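You operate a simulated robot arm through the tools that you are given. There is no shell and no other tool.

Carry out the task below with a simulated robot arm. There is one attempt and no reset: what you move stays moved.

JOB
Wash and rinse the yellow-handled wire basket's parts, then stand it on the grate.
Fine: wash in the long bath, rinse in the small bath, which starts empty: fill it to its yellow line before the rinse, nothing over the overflow; one wash with the yellow run button, lifted only when it stops; the basket drips off over a bath or on the grate, never off the tank; no foam left on its two parts, which stay in it; the large wire basket stays in the long bath and its parts end washed too; leave the other buttons, knobs, switches, levers, baskets and parts alone.

Only the result counts: the job must be done as asked and must still hold three seconds after the hand-in. Knocking over, shifting, dropping, spilling or breaking anything else fails it.

ROBOT AND FRAMES
A 6-joint arm with a two-finger gripper, fixed in place. Base frame: the origin is at the foot of the arm, x ahead of it, y to its left, z up; the work surface is at about z = 800. Units: mm, degrees, N and s.
It reaches about 1298 mm from its shoulder. Its first joint turns from -149.0 to 149.0 degrees. Payload 1.57 kg.
The tool frame sits at the grasp point between the pads (the TCP): z along the fingers, y along the line on which they close. The tips reach 21 mm beyond it. The gripper opens to 70 mm. The gripper's body begins 50 mm behind the TCP.
Orientation is that of the tool frame in the base frame, as a unit quaternion [x, y, z, w]. With the fingers straight down and closing along the base's y, the tool's x points along the base's -x, its y along +y and its z along -z.

CONTROLS
- The arm moves only by the tool servo_tool. Its argument "targets" is text: rows parted by semicolons, each of 7 numbers parted by spaces: the shift along the tool's x, y, z in m, then the turn, a rotation vector about the tool's x, y, z in degrees, then the gripper command, from -1 (shut) to 1 (fully open), values between in proportion. In form: tx ty tz ax ay az jaw; .... A call has 1 to 20 rows; each row is the pose to reach, as a shift and turn from the pose commanded when the call began, along the tool's axes at that moment. A row lasts 0.2 s, in which the tool goes at most 50 mm and 8.6 degrees; a call with a longer step from one row to the next is refused whole, and so is a gripper value outside its range. A pose out of reach is approached as far as the arm can. The call stops where the force on the tool passes 90 N (or 10 N more than at its start, if that is more) or the arm is blocked; 0.2 s more then pass. Each finger halts on what it meets, pressing with about 30 N; the grip force reading is that of the motor and also rises with nothing between the fingers. The clock runs only during rows and for 0.2 s after the last one: add rows that repeat a pose to give the fingers time. The reply holds the time, the measured pose of the TCP, the force on the tool along the base axes, the opening and the grip force, in the units named above and with some noise, with the torque about the TCP (base axes, N m) and any sound that the robot's microphone picked up, and new pictures: "pictures" is both (left out), scene, wrist or none.
- Cameras (640 x 400 px; columns grow to the right, rows downward): "scene" is fixed at [51.1, 651.5, 1609.1]; the picture's right is [0.48, -0.88, 0.00], its down [-0.84, -0.46, -0.28] and it looks along [0.24, 0.13, -0.96] (base axes); focal length 214 px, centre (320, 200). "wrist" rides on the gripper at [79, 4, -81] in the tool frame; the picture's right is [-0.05, 1.00, 0.00], its down [-0.67, -0.04, -0.74] and it looks along [-0.74, -0.04, 0.67] (tool axes); focal length 256 px, centre (320, 200). There is no depth. A picture from a camera that has moved, and an enlarged one, comes with that camera's place and axes in the base frame and with its lens.
- slide_trunk(by): slides the trunk up (or, below 0, down) by that many mm; the arm rides with it, the base frame stays. It gives what a move gives, with no picture.
- enlarge(camera, box): a new picture of the part [left, top, right, bottom] of that camera's present view, enlarged. No time passes.
- sign_off(): hands the job in; it is judged then, once.

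Nothing tells you positions but the pictures and the camera data. Unless the task says otherwise, let go and move clear before handing in.

The tools are called after "Emit:" as name(argument=value, ...) on one line, values as JSON. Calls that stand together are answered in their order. servo_tool: Moves the arm, as the interface text tells. Its arguments: {"type":"object","properties":{"targets":{"type":"string"},"pictures":{"type":"string","enum":["both","scene","wrist","none"]}},"required":["targets"]} The other tools are called the same way: slide_trunk (by) slides the trunk up or down; enlarge (camera, box) takes an enlarged picture of a part of a camera's view; sign_off () hands the job in.

At the start:

```text
clock: 0.0
eef_pos: [453.3, 561.3, 1287.0]
tool_rot: [0.0, 1.0, 0.0, 0.0]
force: [0.5, 0.5, -0.2]
ft_torque: [-0.02, -0.01, 0.0]
grip_width: 69.8
grasp_force: 0.1
trunk travel left (down, up): [-968.0, 2.0]
```

scene: 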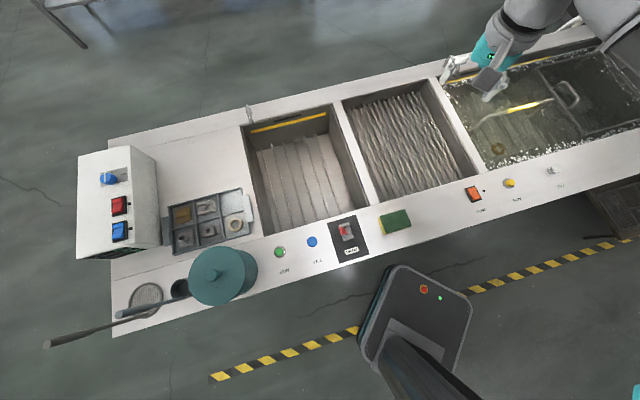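
wrist: 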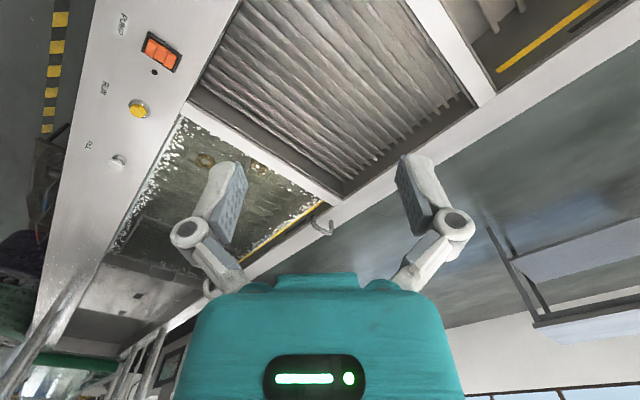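

I see a tank with an empty small bath, a grate in the middle, and a long bath on the right with liquid and baskets. I will enlarge several parts of the view before moving anything.

Emit:
enlarge(camera="scene", box=[430, 0, 640, 200])

Emit:
enlarge(camera="scene", box=[230, 80, 450, 270])

Emit:
enlarge(camera="scene", box=[70, 130, 290, 340])

Emit:
enlarge(camera="wrist", box=[0, 0, 360, 300])

```text
2.00 times, centred on (535, 100) of scene
camera zoom: at [51.1, 651.5, 1609.1], right [0.48, -0.88, 0.0], down [-0.84, -0.46, -0.28], along [0.24, 0.13, -0.96], focal length 429 px, centre (-110, 400)
```

zoom: 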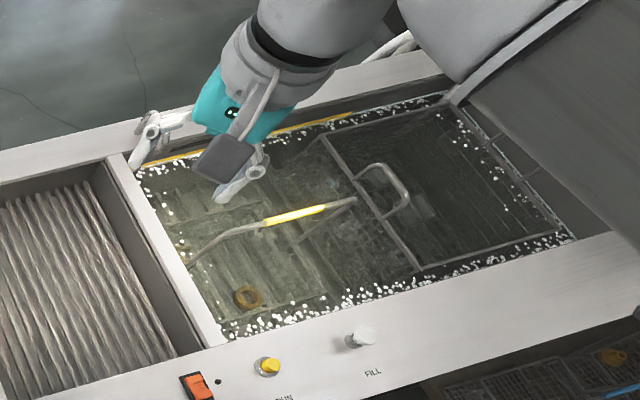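

```text
2.11 times, centred on (340, 175) of scene
camera zoom: at [51.1, 651.5, 1609.1], right [0.48, -0.88, 0.0], down [-0.84, -0.46, -0.28], along [0.24, 0.13, -0.96], focal length 452 px, centre (278, 253)
```

zoom: 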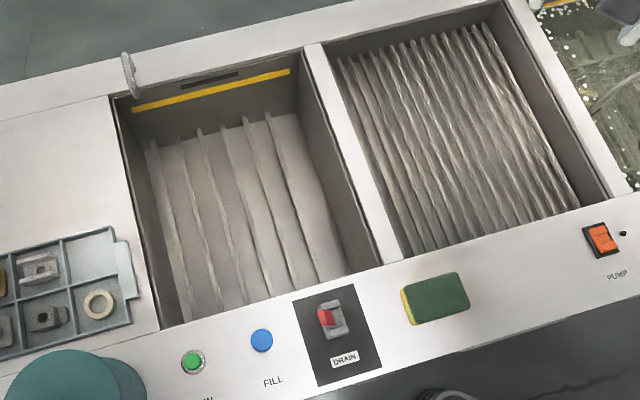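

```text
1.90 times, centred on (180, 235) of scene
camera zoom: at [51.1, 651.5, 1609.1], right [0.48, -0.88, 0.0], down [-0.84, -0.46, -0.28], along [0.24, 0.13, -0.96], focal length 408 px, centre (587, 133)
```

zoom: 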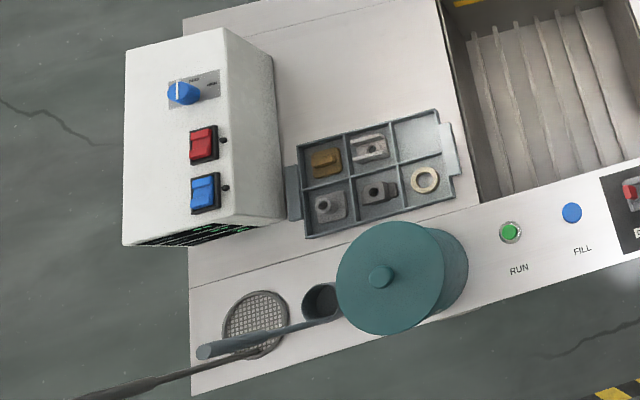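

```text
1.33 times, centred on (180, 150) of wrist
camera zoom: at [376.4, 564.0, 1368.1], right [0.05, 1.0, 0.0], down [0.67, -0.04, 0.74], along [0.74, -0.04, -0.67], focal length 341 px, centre (507, 267)
```

zoom: 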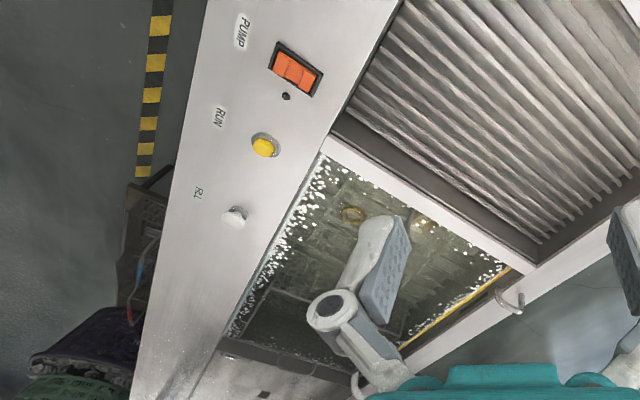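

The tank is turned about 45° from the base axes. Its rim is near z≈870, with the small bath to the left, the grate in the middle and the long bath to the right. I will move the wrist camera sideways at height to see the long bath and the yellow-handled basket.

Emit:
servo_tool(targets="0 -0.04 0 0 0 0 1; 0 -0.08 0 0 0 0 1; 0 -0.12 0 0 0 0 1; 0 -0.16 0 0 0 0 1; 0 -0.20 0 0 0 0 1; 0 -0.24 0 0 0 0 1; 0 -0.28 0 0 0 0 1; 0 -0.32 0 0 0 0 1; 0 -0.34 0 0 0 0 1", pictures="both")

```text
clock: 2.0
eef_pos: [476.7, 234.4, 1287.5]
tool_rot: [0.0, 1.0, 0.0, -0.001]
force: [0.1, 0.1, 0.2]
ft_torque: [0.0, 0.0, 0.0]
grip_width: 69.9
grasp_force: 0.0
out of reach, approached as far as the arm can: row 2, 8, 9
trunk travel left (down, up): [-968.0, 2.0]
camera wrist: at [399.5, 237.0, 1368.5], right [0.05, 1.0, 0.0], down [0.67, -0.03, 0.74], along [0.74, -0.04, -0.67], focal length 256 px, centre (320, 200)
```

scene: 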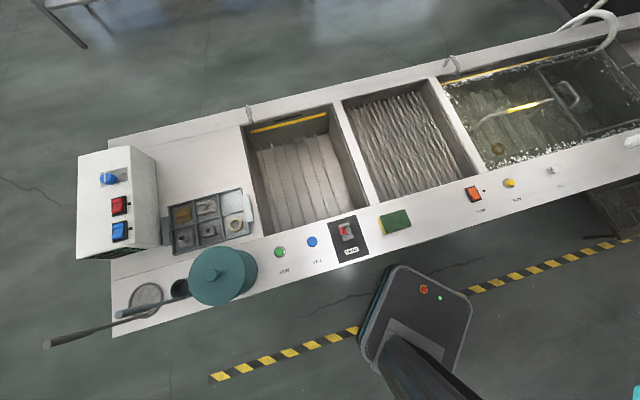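
wrist: 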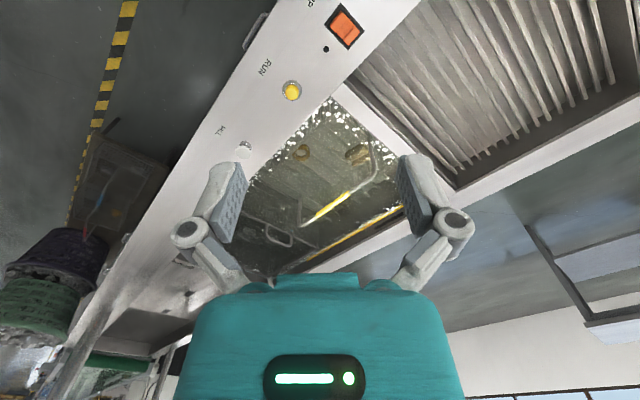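

The wrist view is upside down, with nearer things at the top. The yellow handle triangulates to roughly (904, 249, 929). I will enlarge for detail.

Emit:
enlarge(camera="wrist", box=[190, 60, 430, 290])

Emit:
enlarge(camera="scene", box=[430, 40, 580, 190])

Emit:
enlarge(camera="scene", box=[520, 0, 640, 160])

Emit:
enlarge(camera="wrist", box=[0, 100, 240, 400])

```text
1.74 times, centred on (310, 175) of wrist
camera zoom: at [399.5, 237.0, 1368.5], right [0.05, 1.0, 0.0], down [0.67, -0.03, 0.74], along [0.74, -0.04, -0.67], focal length 445 px, centre (337, 244)
```

zoom: 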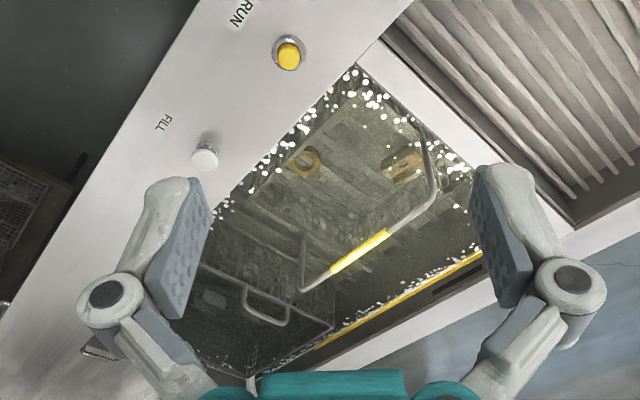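

```text
2.67 times, centred on (505, 115) of scene
camera zoom: at [51.1, 651.5, 1609.1], right [0.48, -0.88, 0.0], down [-0.84, -0.46, -0.28], along [0.24, 0.13, -0.96], focal length 572 px, centre (-173, 427)
```

zoom: 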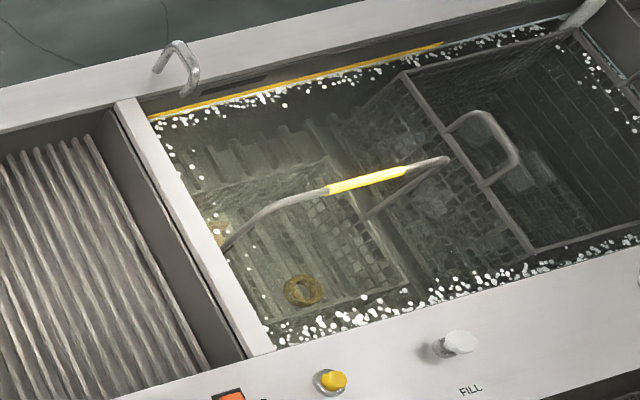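

```text
2.50 times, centred on (580, 80) of scene
camera zoom: at [51.1, 651.5, 1609.1], right [0.48, -0.88, 0.0], down [-0.84, -0.46, -0.28], along [0.24, 0.13, -0.96], focal length 536 px, centre (-330, 500)
```

zoom: 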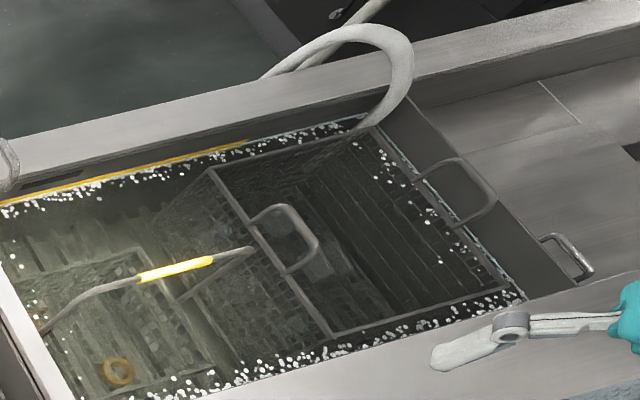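

```text
1.33 times, centred on (120, 250) of wrist
camera zoom: at [399.5, 237.0, 1368.5], right [0.05, 1.0, 0.0], down [0.67, -0.03, 0.74], along [0.74, -0.04, -0.67], focal length 341 px, centre (587, 133)
```

zoom: 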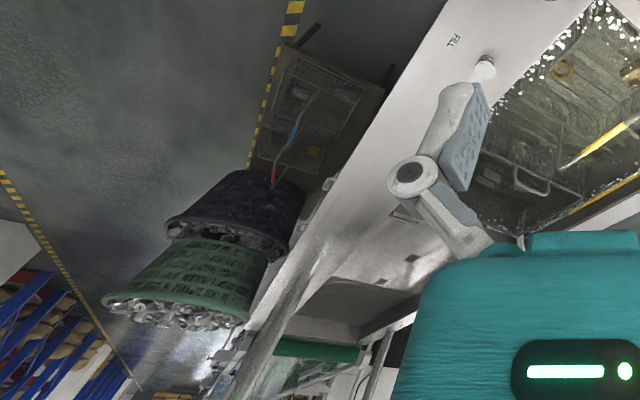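

The yellow grip runs along the tank's long axis from about (875, 286) to (965, 196) at z≈916. I will turn the tool 45° so it closes across the handle, and view the long bath from above the grate.

Emit:
servo_tool(targets="-0.02 0.04 0 0 0 5.625 1; -0.04 0.08 0 0 0 11.25 1; -0.06 0.12 0 0 0 16.875 1; -0.08 0.16 0 0 0 22.5 1; -0.10 0.20 0 0 0 28.125 1; -0.12 0.24 0 0 0 33.75 1; -0.135 0.28 0 0 0 39.375 1; -0.15 0.32 0 0 0 45 1; -0.15 0.32 0 0 0 45 1", pictures="both")

```text
clock: 4.0
eef_pos: [623.4, 551.5, 1287.1]
tool_rot: [0.383, 0.924, 0.0, 0.0]
force: [-0.2, 0.3, 0.7]
ft_torque: [-0.01, -0.01, 0.0]
grip_width: 69.9
grasp_force: 0.1
trunk travel left (down, up): [-968.0, 2.0]
camera wrist: at [572.0, 609.3, 1368.5], right [0.74, 0.67, 0.0], down [0.45, -0.5, 0.74], along [0.5, -0.55, -0.67], focal length 256 px, centre (320, 200)
```

scene: 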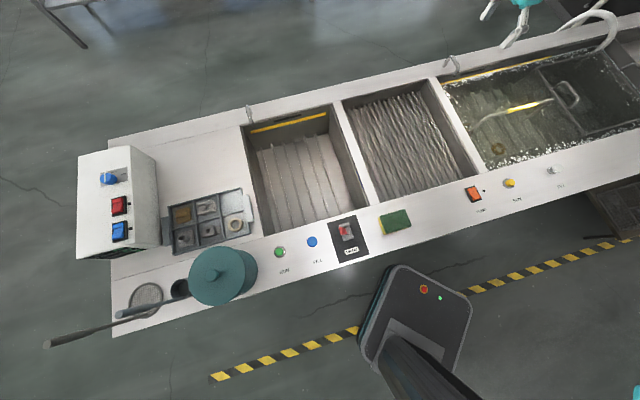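
wrist: 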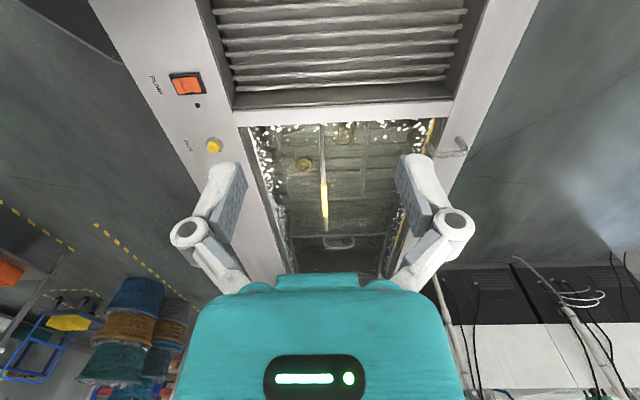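

Emit:
enlarge(camera="wrist", box=[220, 90, 480, 280])

Emit:
enlarge(camera="wrist", box=[120, 50, 320, 180])

Emit:
enlarge(camera="scene", box=[260, 190, 430, 290])

Emit:
enlarge(camera="scene", box=[230, 95, 350, 170])

```text
2.11 times, centred on (350, 185) of wrist
camera zoom: at [572.0, 609.3, 1368.5], right [0.74, 0.67, 0.0], down [0.45, -0.5, 0.74], along [0.5, -0.55, -0.67], focal length 539 px, centre (257, 232)
```

zoom: 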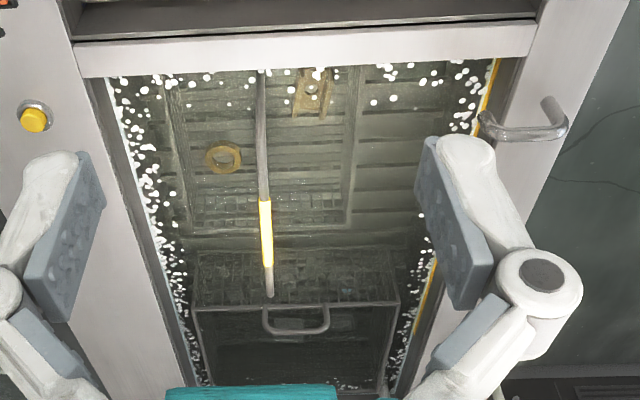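

```text
3.08 times, centred on (220, 115) of wrist
camera zoom: at [572.0, 609.3, 1368.5], right [0.74, 0.67, 0.0], down [0.45, -0.5, 0.74], along [0.5, -0.55, -0.67], focal length 788 px, centre (628, 462)
```

zoom: 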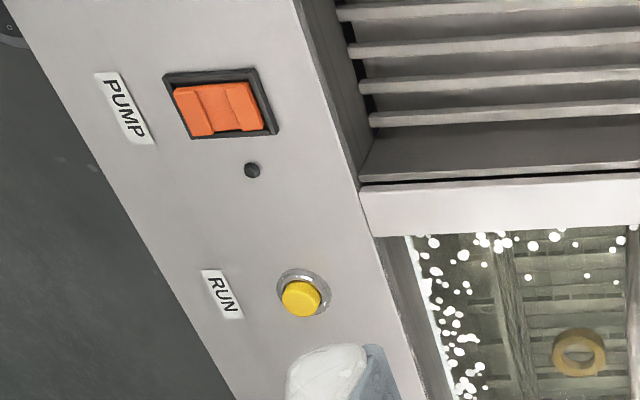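

```text
3.76 times, centred on (345, 240) of scene
camera zoom: at [51.1, 651.5, 1609.1], right [0.48, -0.88, 0.0], down [-0.84, -0.46, -0.28], along [0.24, 0.13, -0.96], focal length 807 px, centre (226, 49)
```

zoom: 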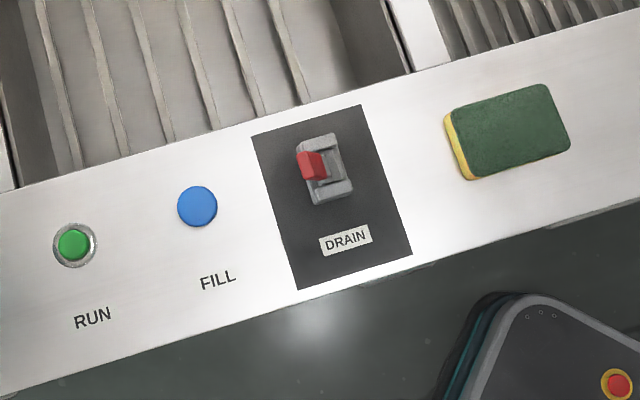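

```text
5.33 times, centred on (290, 132) of scene
camera zoom: at [51.1, 651.5, 1609.1], right [0.48, -0.88, 0.0], down [-0.84, -0.46, -0.28], along [0.24, 0.13, -0.96], focal length 1144 px, centre (480, 560)
```

zoom: 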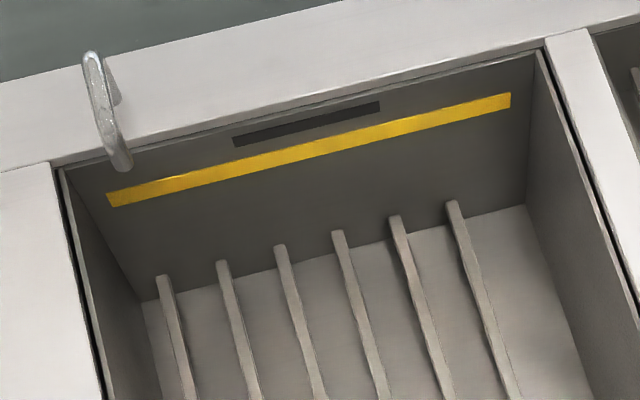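

I have the layout in tank coordinates s (along the tank) and t (across it). The buttons are at t≈566, the grate is centred near s=45, t=850, and the small bath near s=-395, t=855. Next I lower the trunk to a better working height above the grate.

Emit:
slide_trunk(by=-250)

```text
clock: 6.6
eef_pos: [624.2, 551.9, 1036.6]
tool_rot: [0.383, 0.924, 0.001, 0.0]
force: [-0.2, -0.4, 0.1]
ft_torque: [0.03, -0.05, 0.03]
grip_width: 69.8
grasp_force: 0.0
trunk travel left (down, up): [-718.0, 252.0]
```

The trunk slide worked and the tool is at z≈1037 over the grate. I will take close pictures from here.

Emit:
enlarge(camera="wrist", box=[0, 0, 640, 400])

Emit:
enlarge(camera="scene", box=[0, 0, 640, 400])

Emit:
enlarge(camera="wrist", box=[160, 60, 480, 280])

```text
1.00 times, centred on (320, 200) of wrist (not enlarged: the box is as wide or as high as the picture)
camera zoom: at [572.3, 609.4, 1118.2], right [0.74, 0.67, 0.0], down [0.45, -0.5, 0.74], along [0.5, -0.55, -0.67], focal length 256 px, centre (320, 200)
```

zoom: 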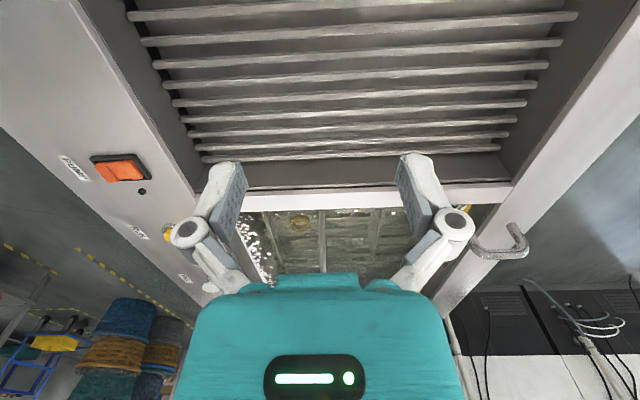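

```text
1.00 times, centred on (320, 200) of scene (not enlarged: the box is as wide or as high as the picture)
camera zoom: at [51.1, 651.5, 1609.1], right [0.48, -0.88, 0.0], down [-0.84, -0.46, -0.28], along [0.24, 0.13, -0.96], focal length 214 px, centre (320, 200)
```

zoom: 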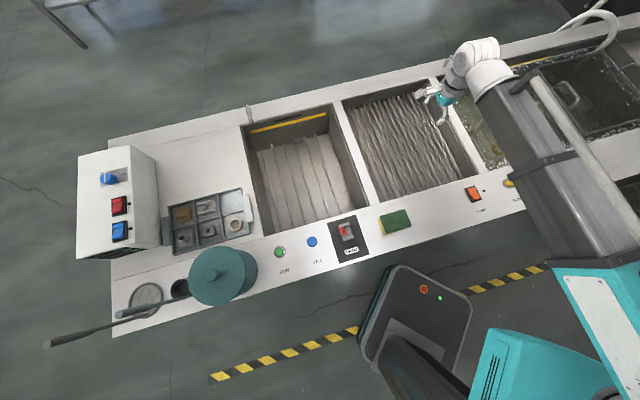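

```text
1.82 times, centred on (320, 170) of wrist
camera zoom: at [572.3, 609.4, 1118.2], right [0.74, 0.67, 0.0], down [0.45, -0.5, 0.74], along [0.5, -0.55, -0.67], focal length 465 px, centre (320, 254)
```

zoom: 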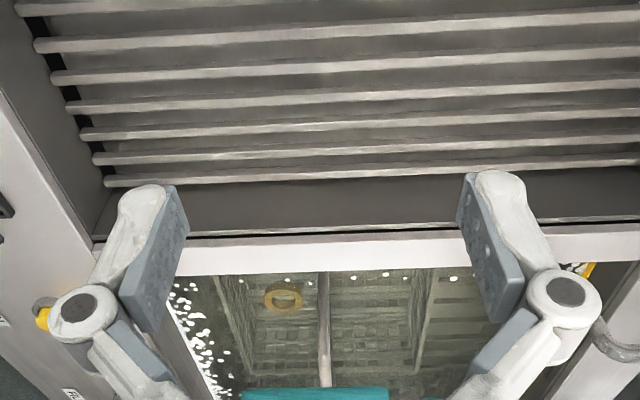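

The forearm is clear of the tank. Next I move above the yellow RUN button, estimated at (630, 168, 861), with the fingers shut, and check alignment before pressing.

Emit:
servo_tool(targets="-0.028 -0.027 0 0 0 0 0.5; -0.056 -0.053 0 0 0 0 0; -0.084 -0.080 0 0 0 0 -0.5; -0.112 -0.106 0 0 0 0 -1; -0.140 -0.133 0 0 0 0 -1; -0.168 -0.160 0.01 0 0 0 -1; -0.196 -0.186 0.02 0 0 0 -1; -0.224 -0.213 0.03 0 0 0 -1; -0.252 -0.240 0.04 0 0 0 -1; -0.276 -0.265 0.05 0 0 0 -1; -0.276 -0.265 0.06 0 0 0 -1", pictures="both")

```text
clock: 9.0
eef_pos: [630.3, 169.1, 1037.5]
tool_rot: [0.382, 0.924, 0.0, 0.0]
force: [0.6, -0.2, 0.5]
ft_torque: [0.0, 0.02, -0.02]
grip_width: 0.1
grasp_force: 28.8
out of reach, approached as far as the arm can: row 6, 7, 8, 9, 10, 11
trunk travel left (down, up): [-718.0, 252.0]
camera wrist: at [579.3, 226.4, 1118.2], right [0.74, 0.67, 0.0], down [0.45, -0.5, 0.74], along [0.5, -0.55, -0.67], focal length 256 px, centre (320, 200)
```

scene: 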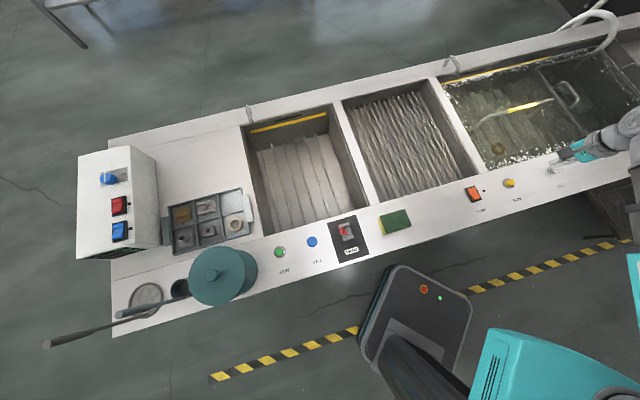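
wrist: 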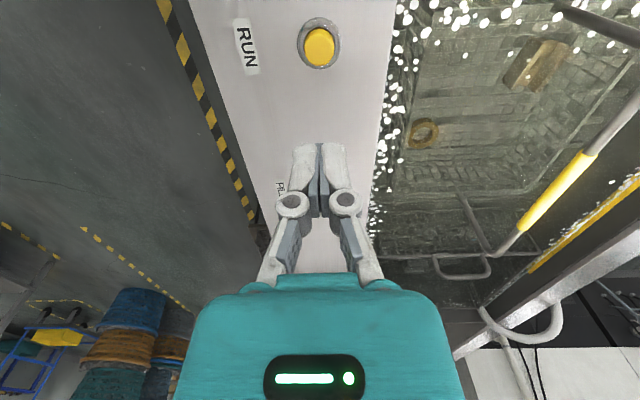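

The fingers are aligned over the yellow button, but the arm can't go lower at this trunk height. I will lower the trunk another 120 mm, which leaves the tips about 30 mm above the button.

Emit:
slide_trunk(by=-120)

Emit:
enlarge(camera="wrist", box=[0, 0, 640, 400])

Emit:
enlarge(camera="wrist", box=[220, 80, 380, 200])

```text
clock: 10.5
eef_pos: [632.3, 169.0, 916.3]
tool_rot: [0.383, 0.924, 0.0, 0.0]
force: [0.3, 0.3, -0.1]
ft_torque: [0.01, 0.06, -0.02]
grip_width: 0.1
grasp_force: 29.1
trunk travel left (down, up): [-598.0, 372.0]
```

```text
1.00 times, centred on (320, 200) of wrist (not enlarged: the box is as wide or as high as the picture)
camera zoom: at [579.2, 226.9, 998.2], right [0.74, 0.67, 0.0], down [0.45, -0.5, 0.74], along [0.5, -0.55, -0.67], focal length 256 px, centre (320, 200)
```

zoom: 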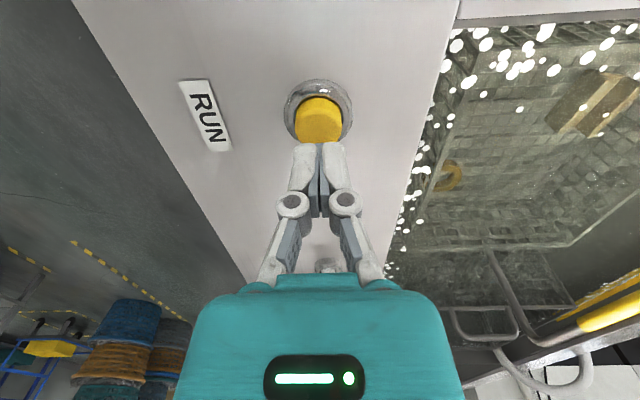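

```text
3.33 times, centred on (300, 140) of wrist
camera zoom: at [579.2, 226.9, 998.2], right [0.74, 0.67, 0.0], down [0.45, -0.5, 0.74], along [0.5, -0.55, -0.67], focal length 853 px, centre (387, 400)
```

zoom: 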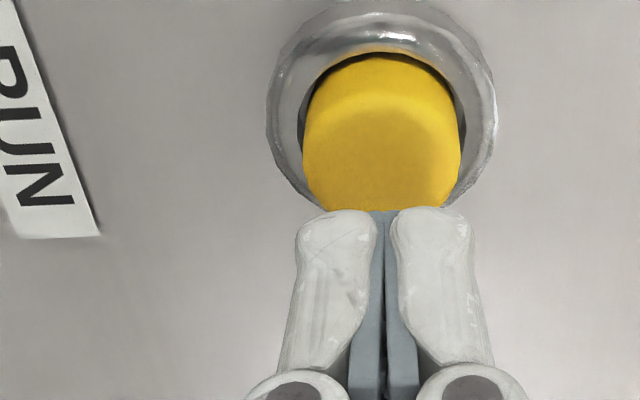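

The shut tips are centred over the yellow button cap. Before starting the wash I want to know whether the arm can move down here, so I will lower only 12 mm without touching.

Emit:
servo_tool(targets="0 0 0.004 0 0 0 -1; 0 0 0.008 0 0 0 -1; 0 0 0.012 0 0 0 -1", pictures="wrist")

```text
clock: 11.3
eef_pos: [631.9, 169.7, 916.3]
tool_rot: [0.383, 0.924, 0.001, 0.0]
force: [0.3, -0.2, -0.4]
ft_torque: [0.03, 0.01, -0.01]
grip_width: 0.1
grasp_force: 27.9
out of reach, approached as far as the arm can: row 1, 2, 3
trunk travel left (down, up): [-598.0, 372.0]
camera wrist: at [579.3, 226.9, 998.1], right [0.74, 0.67, 0.0], down [0.45, -0.5, 0.74], along [0.5, -0.55, -0.67], focal length 256 px, centre (320, 200)
```

wrist: 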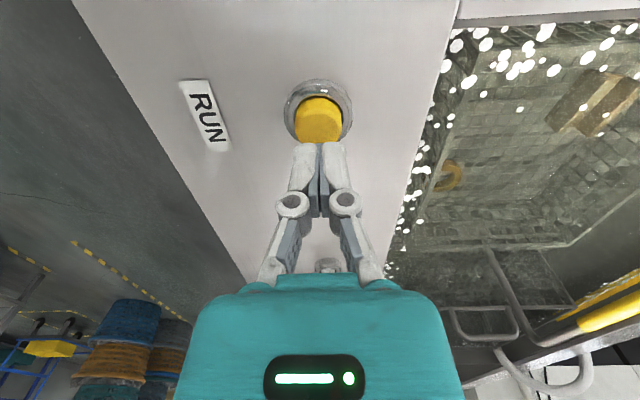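

The arm is at its lower limit relative to the trunk at this radius. I will raise the arm 150 mm and lower the trunk 150 mm, which gives the arm room to move down.

Emit:
servo_tool(targets="0 0 -0.04 0 0 0 -1; 0 0 -0.08 0 0 0 -1; 0 0 -0.12 0 0 0 -1; 0 0 -0.15 0 0 0 -1; 0 0 -0.15 0 0 0 -1", pictures="none")

Emit:
slide_trunk(by=-150)

Emit:
enlarge(camera="wrist", box=[0, 0, 640, 400])

Emit:
enlarge(camera="scene", box=[0, 0, 640, 400])

```text
clock: 12.5
eef_pos: [625.5, 164.8, 916.0]
tool_rot: [0.383, 0.924, 0.0, 0.001]
force: [-1.0, 0.4, 0.7]
ft_torque: [-0.03, -0.01, 0.0]
grip_width: 0.0
grasp_force: 28.9
out of reach, approached as far as the arm can: row 1, 2, 3, 4, 5
trunk travel left (down, up): [-598.0, 372.0]
```

```text
clock: 13.3
eef_pos: [616.5, 163.5, 879.0]
tool_rot: [0.384, 0.923, 0.006, 0.007]
force: [-42.6, -4.0, 192.2]
ft_torque: [-0.13, 0.78, -0.48]
grip_width: 0.1
grasp_force: 28.8
trunk travel left (down, up): [-545.0, 425.0]
heard: click
stopped: the force on the tool passed its limit at 619 N (the readings are from after the stop); the commanded pose is now the measured one
```

```text
1.00 times, centred on (320, 200) of wrist (not enlarged: the box is as wide or as high as the picture)
camera zoom: at [563.6, 220.6, 960.6], right [0.74, 0.67, 0.02], down [0.43, -0.5, 0.75], along [0.51, -0.55, -0.66], focal length 256 px, centre (320, 200)
```

zoom: 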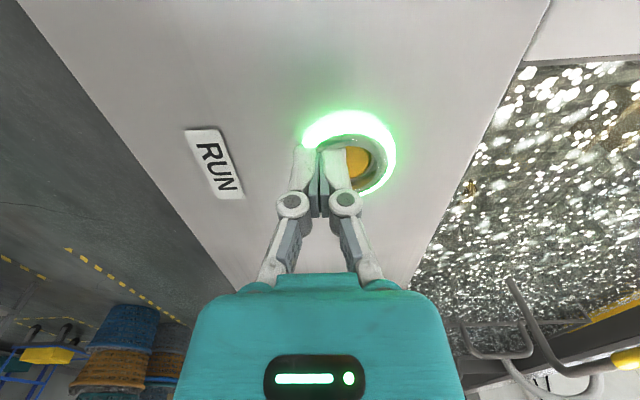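

```text
1.00 times, centred on (320, 200) of scene (not enlarged: the box is as wide or as high as the picture)
camera zoom: at [51.1, 651.5, 1609.1], right [0.48, -0.88, 0.0], down [-0.84, -0.46, -0.28], along [0.24, 0.13, -0.96], focal length 214 px, centre (320, 200)
```

zoom: 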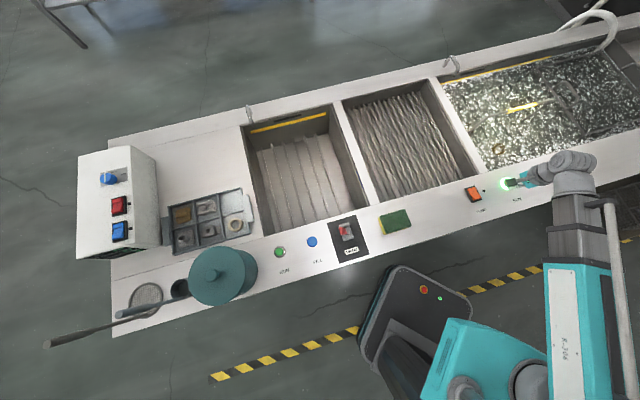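

The arm would not rise, so the trunk's descent pressed the button. The wash has started: one click, the green ring is lit and the bath is agitating. I will back off straight away by raising the trunk.

Emit:
slide_trunk(by=80)

```text
clock: 14.5
eef_pos: [634.3, 168.7, 944.3]
tool_rot: [0.383, 0.924, 0.005, 0.007]
force: [0.2, -0.3, 0.1]
ft_torque: [-0.02, 0.02, 0.0]
grip_width: 0.1
grasp_force: 28.8
trunk travel left (down, up): [-625.0, 345.0]
```

Emit:
enlarge(camera="wrist", box=[0, 0, 640, 400])

Emit:
enlarge(camera="scene", box=[400, 130, 640, 400])

Emit:
enlarge(camera="scene", box=[430, 40, 640, 200])

```text
1.00 times, centred on (320, 200) of wrist (not enlarged: the box is as wide or as high as the picture)
camera zoom: at [580.6, 224.9, 1024.4], right [0.74, 0.67, 0.02], down [0.43, -0.5, 0.75], along [0.51, -0.55, -0.66], focal length 256 px, centre (320, 200)
```

zoom: 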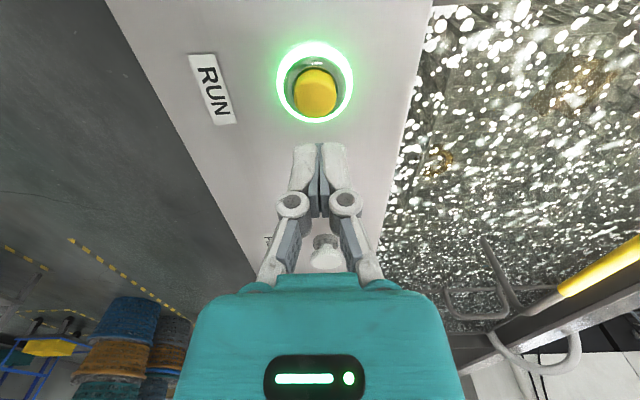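

```text
1.48 times, centred on (520, 265) of scene
camera zoom: at [51.1, 651.5, 1609.1], right [0.48, -0.88, 0.0], down [-0.84, -0.46, -0.28], along [0.24, 0.13, -0.96], focal length 318 px, centre (24, 104)
```

zoom: 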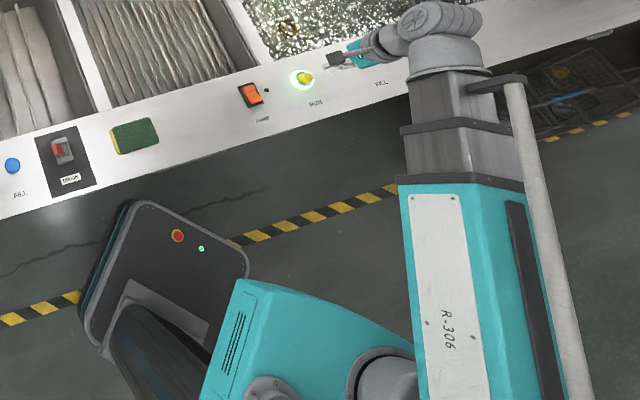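

```text
2.50 times, centred on (535, 120) of scene
camera zoom: at [51.1, 651.5, 1609.1], right [0.48, -0.88, 0.0], down [-0.84, -0.46, -0.28], along [0.24, 0.13, -0.96], focal length 536 px, centre (-218, 400)
```

zoom: 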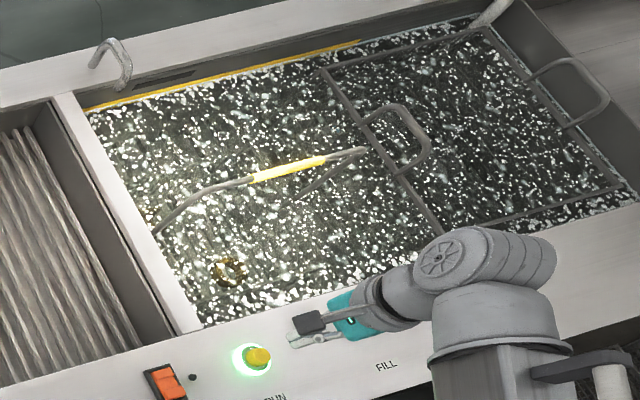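

The wash is running (ring lit green) and the tool is clear. While it runs I will go to the small bath's blue FILL button, near (96, 708), arcing over the grate at safe height. I raise the trunk a little first.

Emit:
slide_trunk(by=60)

Emit:
servo_tool(targets="0.032 0.030 0 0.84 0.53 0 -1; 0.064 0.061 0 0.84 0.53 0 -1; 0.097 0.091 0 0.84 0.53 0 -1; 0.129 0.122 0 0.84 0.53 0 -1; 0.169 0.128 0 0.84 0.53 0 -1; 0.209 0.134 0 0.84 0.53 0 -1; 0.249 0.140 0 0.84 0.53 0 -1; 0.289 0.146 0 0.84 0.53 0 -1; 0.329 0.152 0 0.84 0.53 0 -1; 0.369 0.146 0 0.84 0.53 0 -1; 0.409 0.140 0 0.84 0.53 0 -1; 0.449 0.134 0 0.84 0.53 0 -1; 0.489 0.128 0 0.84 0.53 0 -1; 0.529 0.122 0 0.84 0.53 0 -1; 0.568 0.122 0 0.84 0.53 0 -1", pictures="both")

```text
clock: 15.5
eef_pos: [633.8, 166.4, 1005.0]
tool_rot: [0.383, 0.924, 0.005, 0.007]
force: [-0.6, -0.5, -0.6]
ft_torque: [0.0, 0.01, 0.02]
grip_width: 0.2
grasp_force: 28.3
trunk travel left (down, up): [-685.0, 285.0]
```

```text
clock: 18.7
eef_pos: [316.8, 654.8, 1003.9]
tool_rot: [0.384, 0.923, 0.001, 0.001]
force: [0.0, -1.0, -0.2]
ft_torque: [0.0, 0.03, 0.0]
grip_width: 0.0
grasp_force: 28.7
trunk travel left (down, up): [-685.0, 285.0]
camera wrist: at [264.2, 713.1, 1085.3], right [0.74, 0.67, 0.0], down [0.44, -0.5, 0.75], along [0.5, -0.55, -0.67], focal length 256 px, centre (320, 200)
```

scene: 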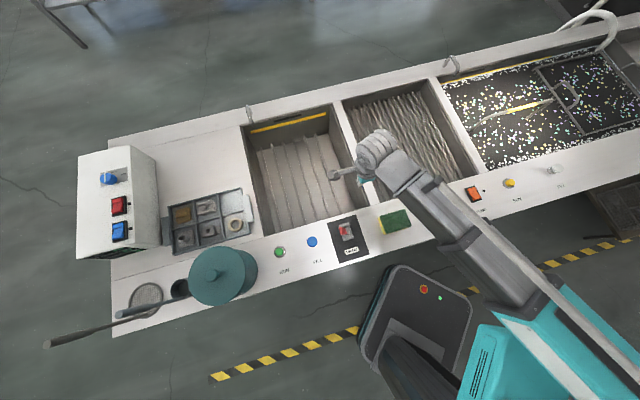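
wrist: 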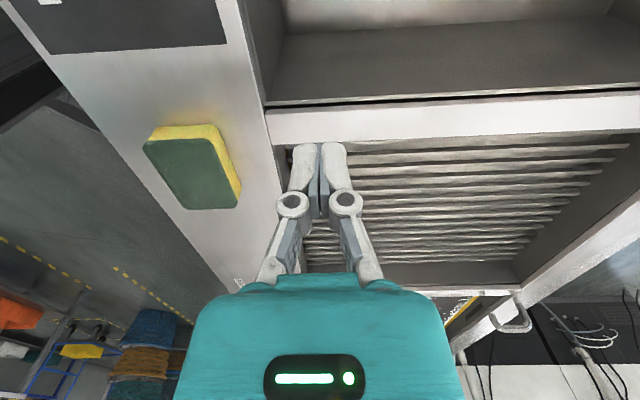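

Emit:
enlarge(camera="scene", box=[430, 40, 640, 200])

Emit:
enlarge(camera="scene", box=[230, 90, 380, 270])

```text
2.50 times, centred on (535, 120) of scene
camera zoom: at [51.1, 651.5, 1609.1], right [0.48, -0.88, 0.0], down [-0.84, -0.46, -0.28], along [0.24, 0.13, -0.96], focal length 536 px, centre (-218, 400)
```

zoom: 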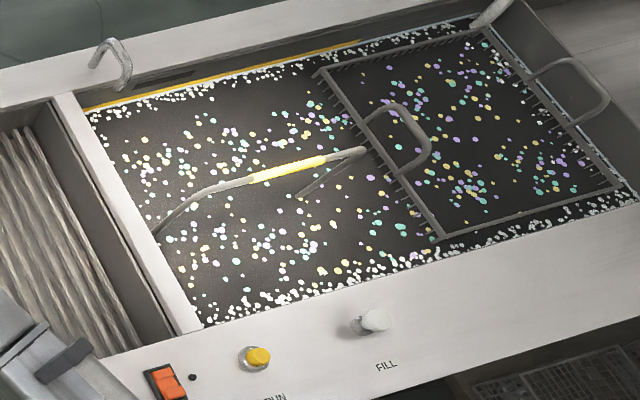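

```text
2.22 times, centred on (305, 180) of scene
camera zoom: at [51.1, 651.5, 1609.1], right [0.48, -0.88, 0.0], down [-0.84, -0.46, -0.28], along [0.24, 0.13, -0.96], focal length 477 px, centre (353, 244)
```

zoom: 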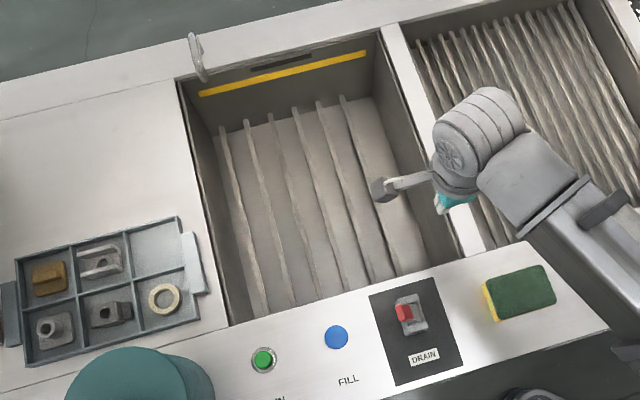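

The wash has already stopped: the ring is off, the water is dark and the bubbles are still. Now I move above the blue FILL button at about (95, 706) and test whether the arm can move down there.

Emit:
servo_tool(targets="0.039 -0.024 0 0 0 0 -1; 0.078 -0.048 0 0 0 0 -1; 0.117 -0.072 0 0 0 0 -1; 0.156 -0.097 0 0 0 0 -1; 0.193 -0.121 0 0 0 0 -1; 0.193 -0.121 0.02 0 0 0 -1; 0.193 -0.121 0.04 0 0 0 -1; 0.193 -0.121 0.04 0 0 0 -1", pictures="both")

```text
clock: 20.5
eef_pos: [97.1, 705.4, 1004.2]
tool_rot: [0.383, 0.924, 0.001, 0.001]
force: [0.2, 0.0, -0.3]
ft_torque: [0.0, 0.02, 0.02]
grip_width: 0.0
grasp_force: 28.3
out of reach, approached as far as the arm can: row 4, 5, 6, 7, 8
trunk travel left (down, up): [-685.0, 285.0]
camera wrist: at [46.1, 763.8, 1085.3], right [0.74, 0.67, 0.0], down [0.44, -0.5, 0.75], along [0.5, -0.55, -0.67], focal length 256 px, centre (320, 200)
```

scene: 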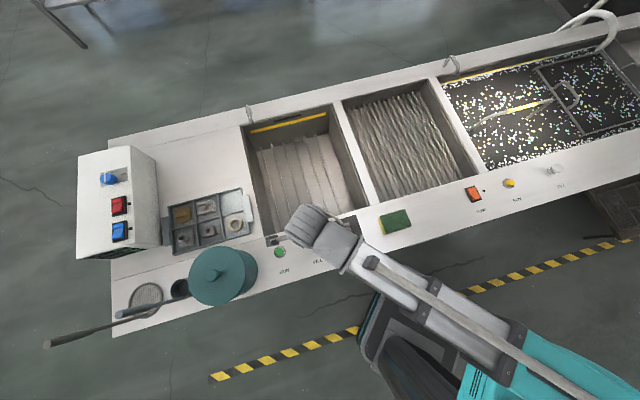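
wrist: 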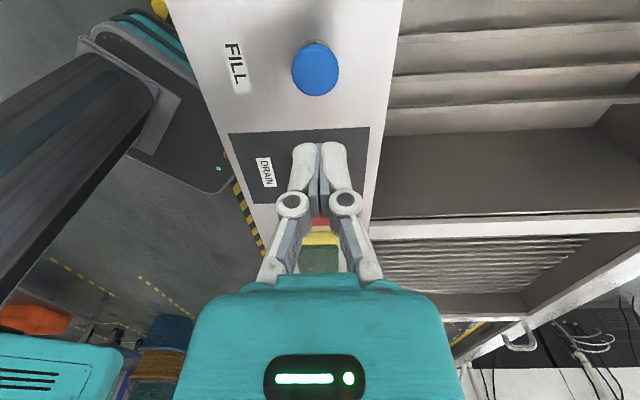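

The arm's z is effectively locked at this radius, but the trunk gives good vertical control. The tips sit over the blue button, so I lower the trunk most of the way, then go in small steps.

Emit:
slide_trunk(by=-90)

Emit:
enlarge(camera="wrist", box=[160, 0, 480, 200])

Emit:
enlarge(camera="scene", box=[0, 0, 640, 400])

```text
clock: 21.8
eef_pos: [97.4, 705.2, 914.1]
tool_rot: [0.382, 0.924, 0.0, 0.001]
force: [0.0, 0.8, -0.3]
ft_torque: [0.02, 0.02, 0.02]
grip_width: 0.2
grasp_force: 28.3
trunk travel left (down, up): [-595.0, 375.0]
```

```text
2.00 times, centred on (320, 100) of wrist
camera zoom: at [46.1, 763.7, 995.4], right [0.74, 0.67, 0.0], down [0.44, -0.5, 0.75], along [0.5, -0.55, -0.67], focal length 512 px, centre (320, 400)
```

zoom: 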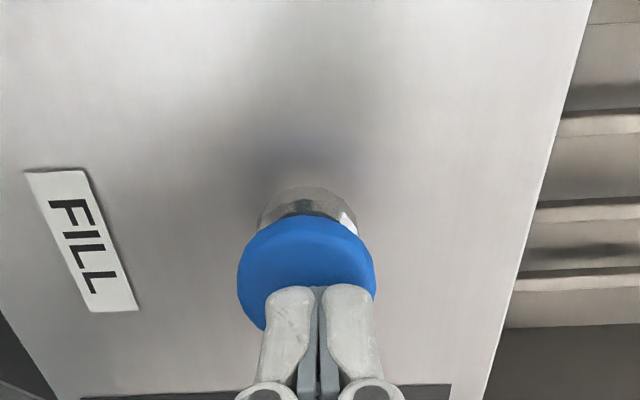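

```text
1.00 times, centred on (320, 200) of scene (not enlarged: the box is as wide or as high as the picture)
camera zoom: at [51.1, 651.5, 1609.1], right [0.48, -0.88, 0.0], down [-0.84, -0.46, -0.28], along [0.24, 0.13, -0.96], focal length 214 px, centre (320, 200)
```

zoom: 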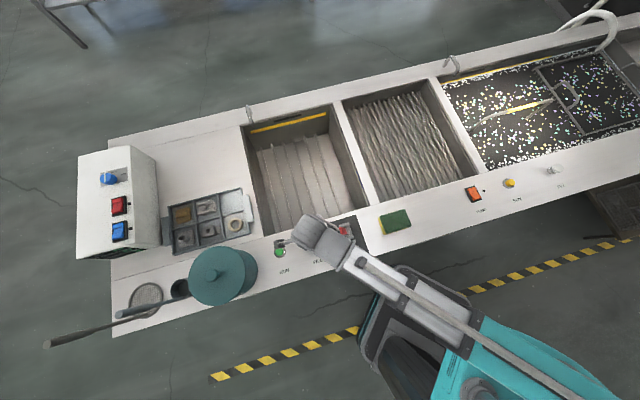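

The blue mushroom cap is directly under the tips, with its top near z≈876 and about 17 mm of clearance. I will lower in small trunk steps.

Emit:
slide_trunk(by=-14)

```text
clock: 22.4
eef_pos: [99.1, 706.0, 901.2]
tool_rot: [0.383, 0.924, 0.001, 0.002]
force: [-0.4, 0.5, 4.0]
ft_torque: [0.01, 0.04, -0.01]
grip_width: 6.0
grasp_force: 28.9
trunk travel left (down, up): [-581.0, 389.0]
heard: click
```

A click was heard with light contact. I will hold here for a moment and look at the bath to see whether water is flowing.

Emit:
servo_tool(targets="0 0 0 0 0 0 -1", pictures="both")

Emit:
enlarge(camera="scene", box=[230, 90, 380, 250])

Emit:
enlarge(camera="wrist", box=[160, 0, 480, 200])

```text
clock: 22.8
eef_pos: [97.2, 705.7, 899.9]
tool_rot: [0.383, 0.924, 0.001, 0.001]
force: [-0.1, 1.6, 3.9]
ft_torque: [0.0, 0.03, 0.03]
grip_width: 6.0
grasp_force: 28.8
trunk travel left (down, up): [-581.0, 389.0]
camera wrist: at [46.1, 763.6, 981.5], right [0.74, 0.67, 0.0], down [0.44, -0.5, 0.75], along [0.5, -0.55, -0.67], focal length 256 px, centre (320, 200)
```

scene: 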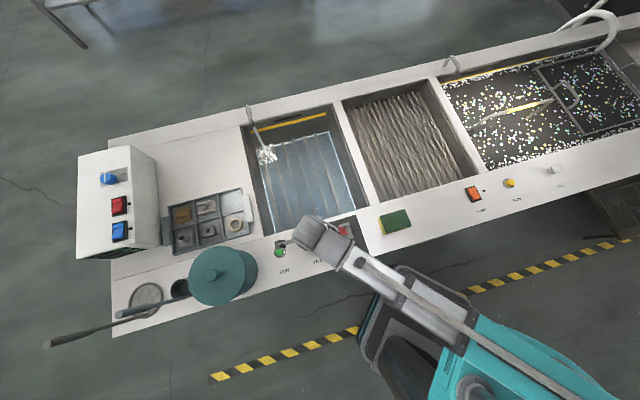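
wrist: 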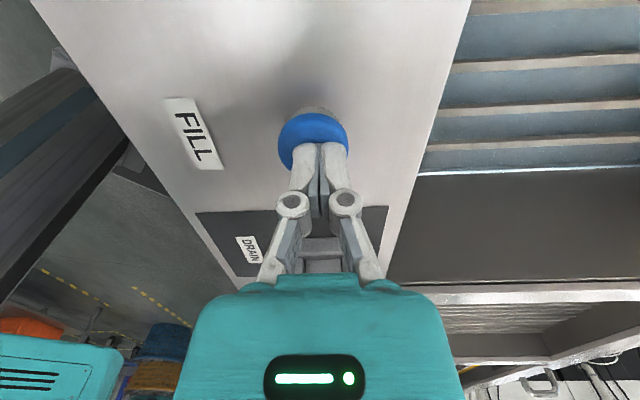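

```text
2.50 times, centred on (305, 170) of scene
camera zoom: at [51.1, 651.5, 1609.1], right [0.48, -0.88, 0.0], down [-0.84, -0.46, -0.28], along [0.24, 0.13, -0.96], focal length 536 px, centre (358, 275)
```

zoom: 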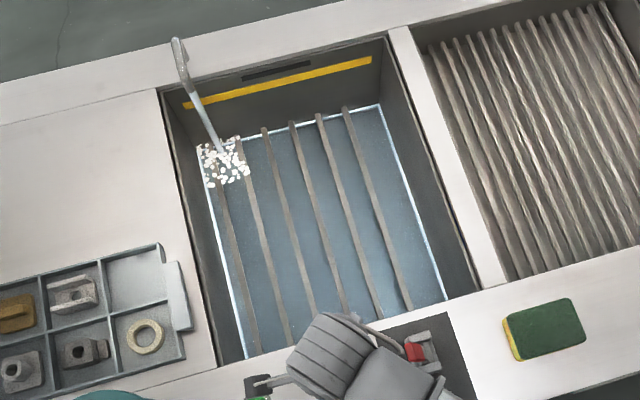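

```text
2.00 times, centred on (320, 100) of wrist
camera zoom: at [46.1, 763.6, 981.5], right [0.74, 0.67, 0.0], down [0.44, -0.5, 0.75], along [0.5, -0.55, -0.67], focal length 512 px, centre (320, 400)
```

zoom: 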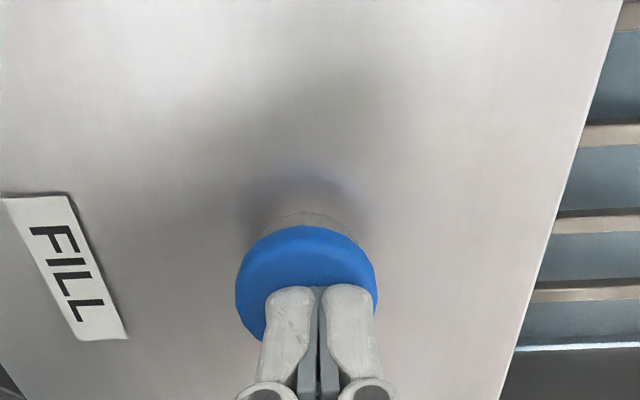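

Water is pouring from the spout and the level is rising while the button is pressed. I will keep holding in short steps and watch it against the yellow line.

Emit:
servo_tool(targets="0 0 0 0 0 0 -1; 0 0 0 0 0 0 -1", pictures="none")

Emit:
enlarge(camera="scene", box=[230, 90, 350, 170])

```text
clock: 23.4
eef_pos: [97.0, 706.8, 899.6]
tool_rot: [0.383, 0.924, 0.0, 0.001]
force: [-0.3, 0.9, 6.1]
ft_torque: [0.03, 0.0, -0.02]
grip_width: 5.9
grasp_force: 29.1
trunk travel left (down, up): [-581.0, 389.0]
```

```text
5.00 times, centred on (290, 130) of scene
camera zoom: at [51.1, 651.5, 1609.1], right [0.48, -0.88, 0.0], down [-0.84, -0.46, -0.28], along [0.24, 0.13, -0.96], focal length 1072 px, centre (470, 550)
```

zoom: 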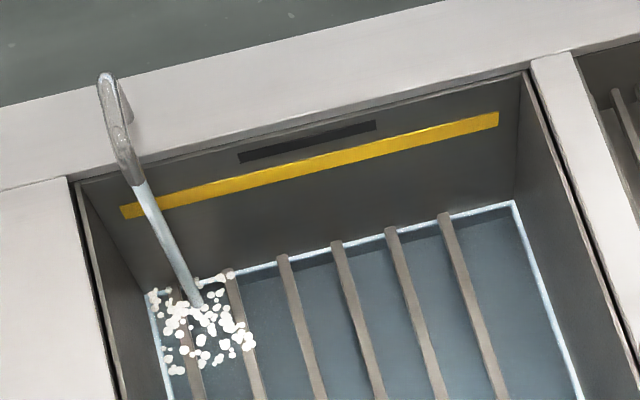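

The level is rising slowly, about one fifth of the way after one second. I keep holding and check often.

Emit:
servo_tool(targets="0 0 0 0 0 0 -1; 0 0 0 0 0 0 -1; 0 0 0 0 0 0 -1; 0 0 0 0 0 0 -1; 0 0 0 0 0 0 -1", pictures="none")

Emit:
enlarge(camera="scene", box=[230, 90, 350, 170])

```text
clock: 24.6
eef_pos: [98.3, 705.2, 900.9]
tool_rot: [0.382, 0.924, 0.0, 0.0]
force: [-0.8, 1.0, 4.3]
ft_torque: [0.01, -0.03, 0.02]
grip_width: 5.9
grasp_force: 28.3
trunk travel left (down, up): [-581.0, 389.0]
```

```text
5.00 times, centred on (290, 130) of scene
camera zoom: at [51.1, 651.5, 1609.1], right [0.48, -0.88, 0.0], down [-0.84, -0.46, -0.28], along [0.24, 0.13, -0.96], focal length 1072 px, centre (470, 550)
```

zoom: 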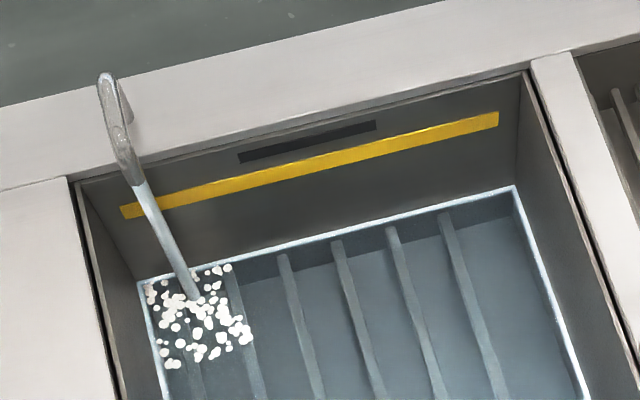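

The level rises about 22 mm/s and still has roughly 105 mm to go. To learn whether the button is hold-to-fill or a toggle, I release it now at a safe level.

Emit:
slide_trunk(by=10)

Emit:
enlarge(camera="scene", box=[230, 90, 350, 170])

```text
clock: 25.2
eef_pos: [97.3, 705.6, 910.8]
tool_rot: [0.383, 0.924, 0.001, 0.001]
force: [-0.1, 0.1, -0.9]
ft_torque: [0.01, -0.01, -0.01]
grip_width: 0.0
grasp_force: 28.6
trunk travel left (down, up): [-591.0, 379.0]
```

```text
5.00 times, centred on (290, 130) of scene
camera zoom: at [51.1, 651.5, 1609.1], right [0.48, -0.88, 0.0], down [-0.84, -0.46, -0.28], along [0.24, 0.13, -0.96], focal length 1072 px, centre (470, 550)
```

zoom: 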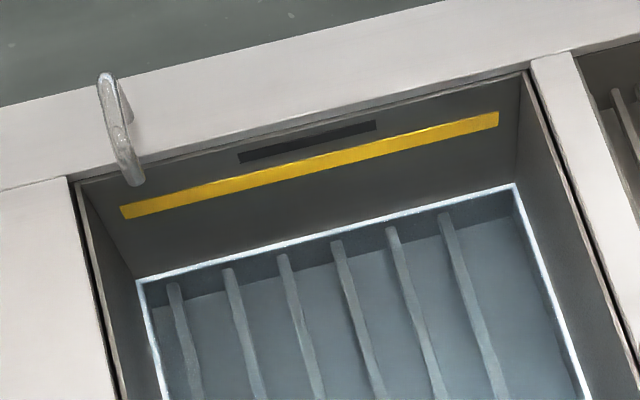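

It's hold-to-fill: the water stopped when I released. I press again and hold for the bulk of the remaining fill, stopping short to check.

Emit:
slide_trunk(by=-10)

Emit:
servo_tool(targets="0 0 0 0 0 0 -1; 0 0 0 0 0 0 -1; 0 0 0 0 0 0 -1; 0 0 0 0 0 0 -1; 0 0 0 0 0 0 -1; 0 0 0 0 0 0 -1; 0 0 0 0 0 0 -1; 0 0 0 0 0 0 -1", pictures="none")

Emit:
enlarge(camera="scene", box=[230, 90, 350, 170])

```text
clock: 25.8
eef_pos: [97.9, 705.4, 900.4]
tool_rot: [0.382, 0.924, 0.0, 0.001]
force: [0.7, 0.4, 5.2]
ft_torque: [0.0, 0.02, 0.03]
grip_width: 6.1
grasp_force: 28.6
trunk travel left (down, up): [-581.0, 389.0]
heard: click
```

```text
clock: 27.6
eef_pos: [98.4, 706.9, 900.8]
tool_rot: [0.383, 0.924, 0.001, 0.001]
force: [0.2, 0.4, 4.5]
ft_torque: [0.04, 0.0, 0.02]
grip_width: 5.9
grasp_force: 29.2
trunk travel left (down, up): [-581.0, 389.0]
```

```text
5.00 times, centred on (290, 130) of scene
camera zoom: at [51.1, 651.5, 1609.1], right [0.48, -0.88, 0.0], down [-0.84, -0.46, -0.28], along [0.24, 0.13, -0.96], focal length 1072 px, centre (470, 550)
```

zoom: 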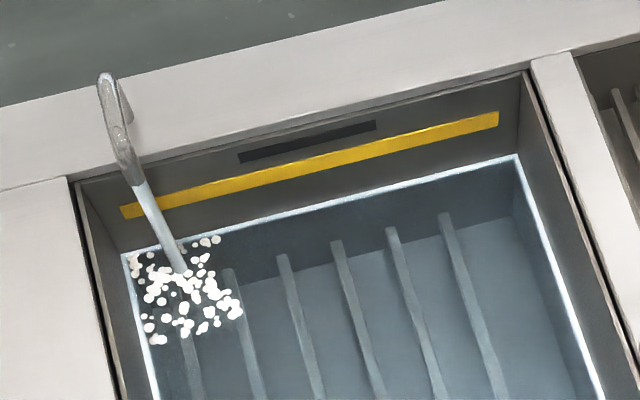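

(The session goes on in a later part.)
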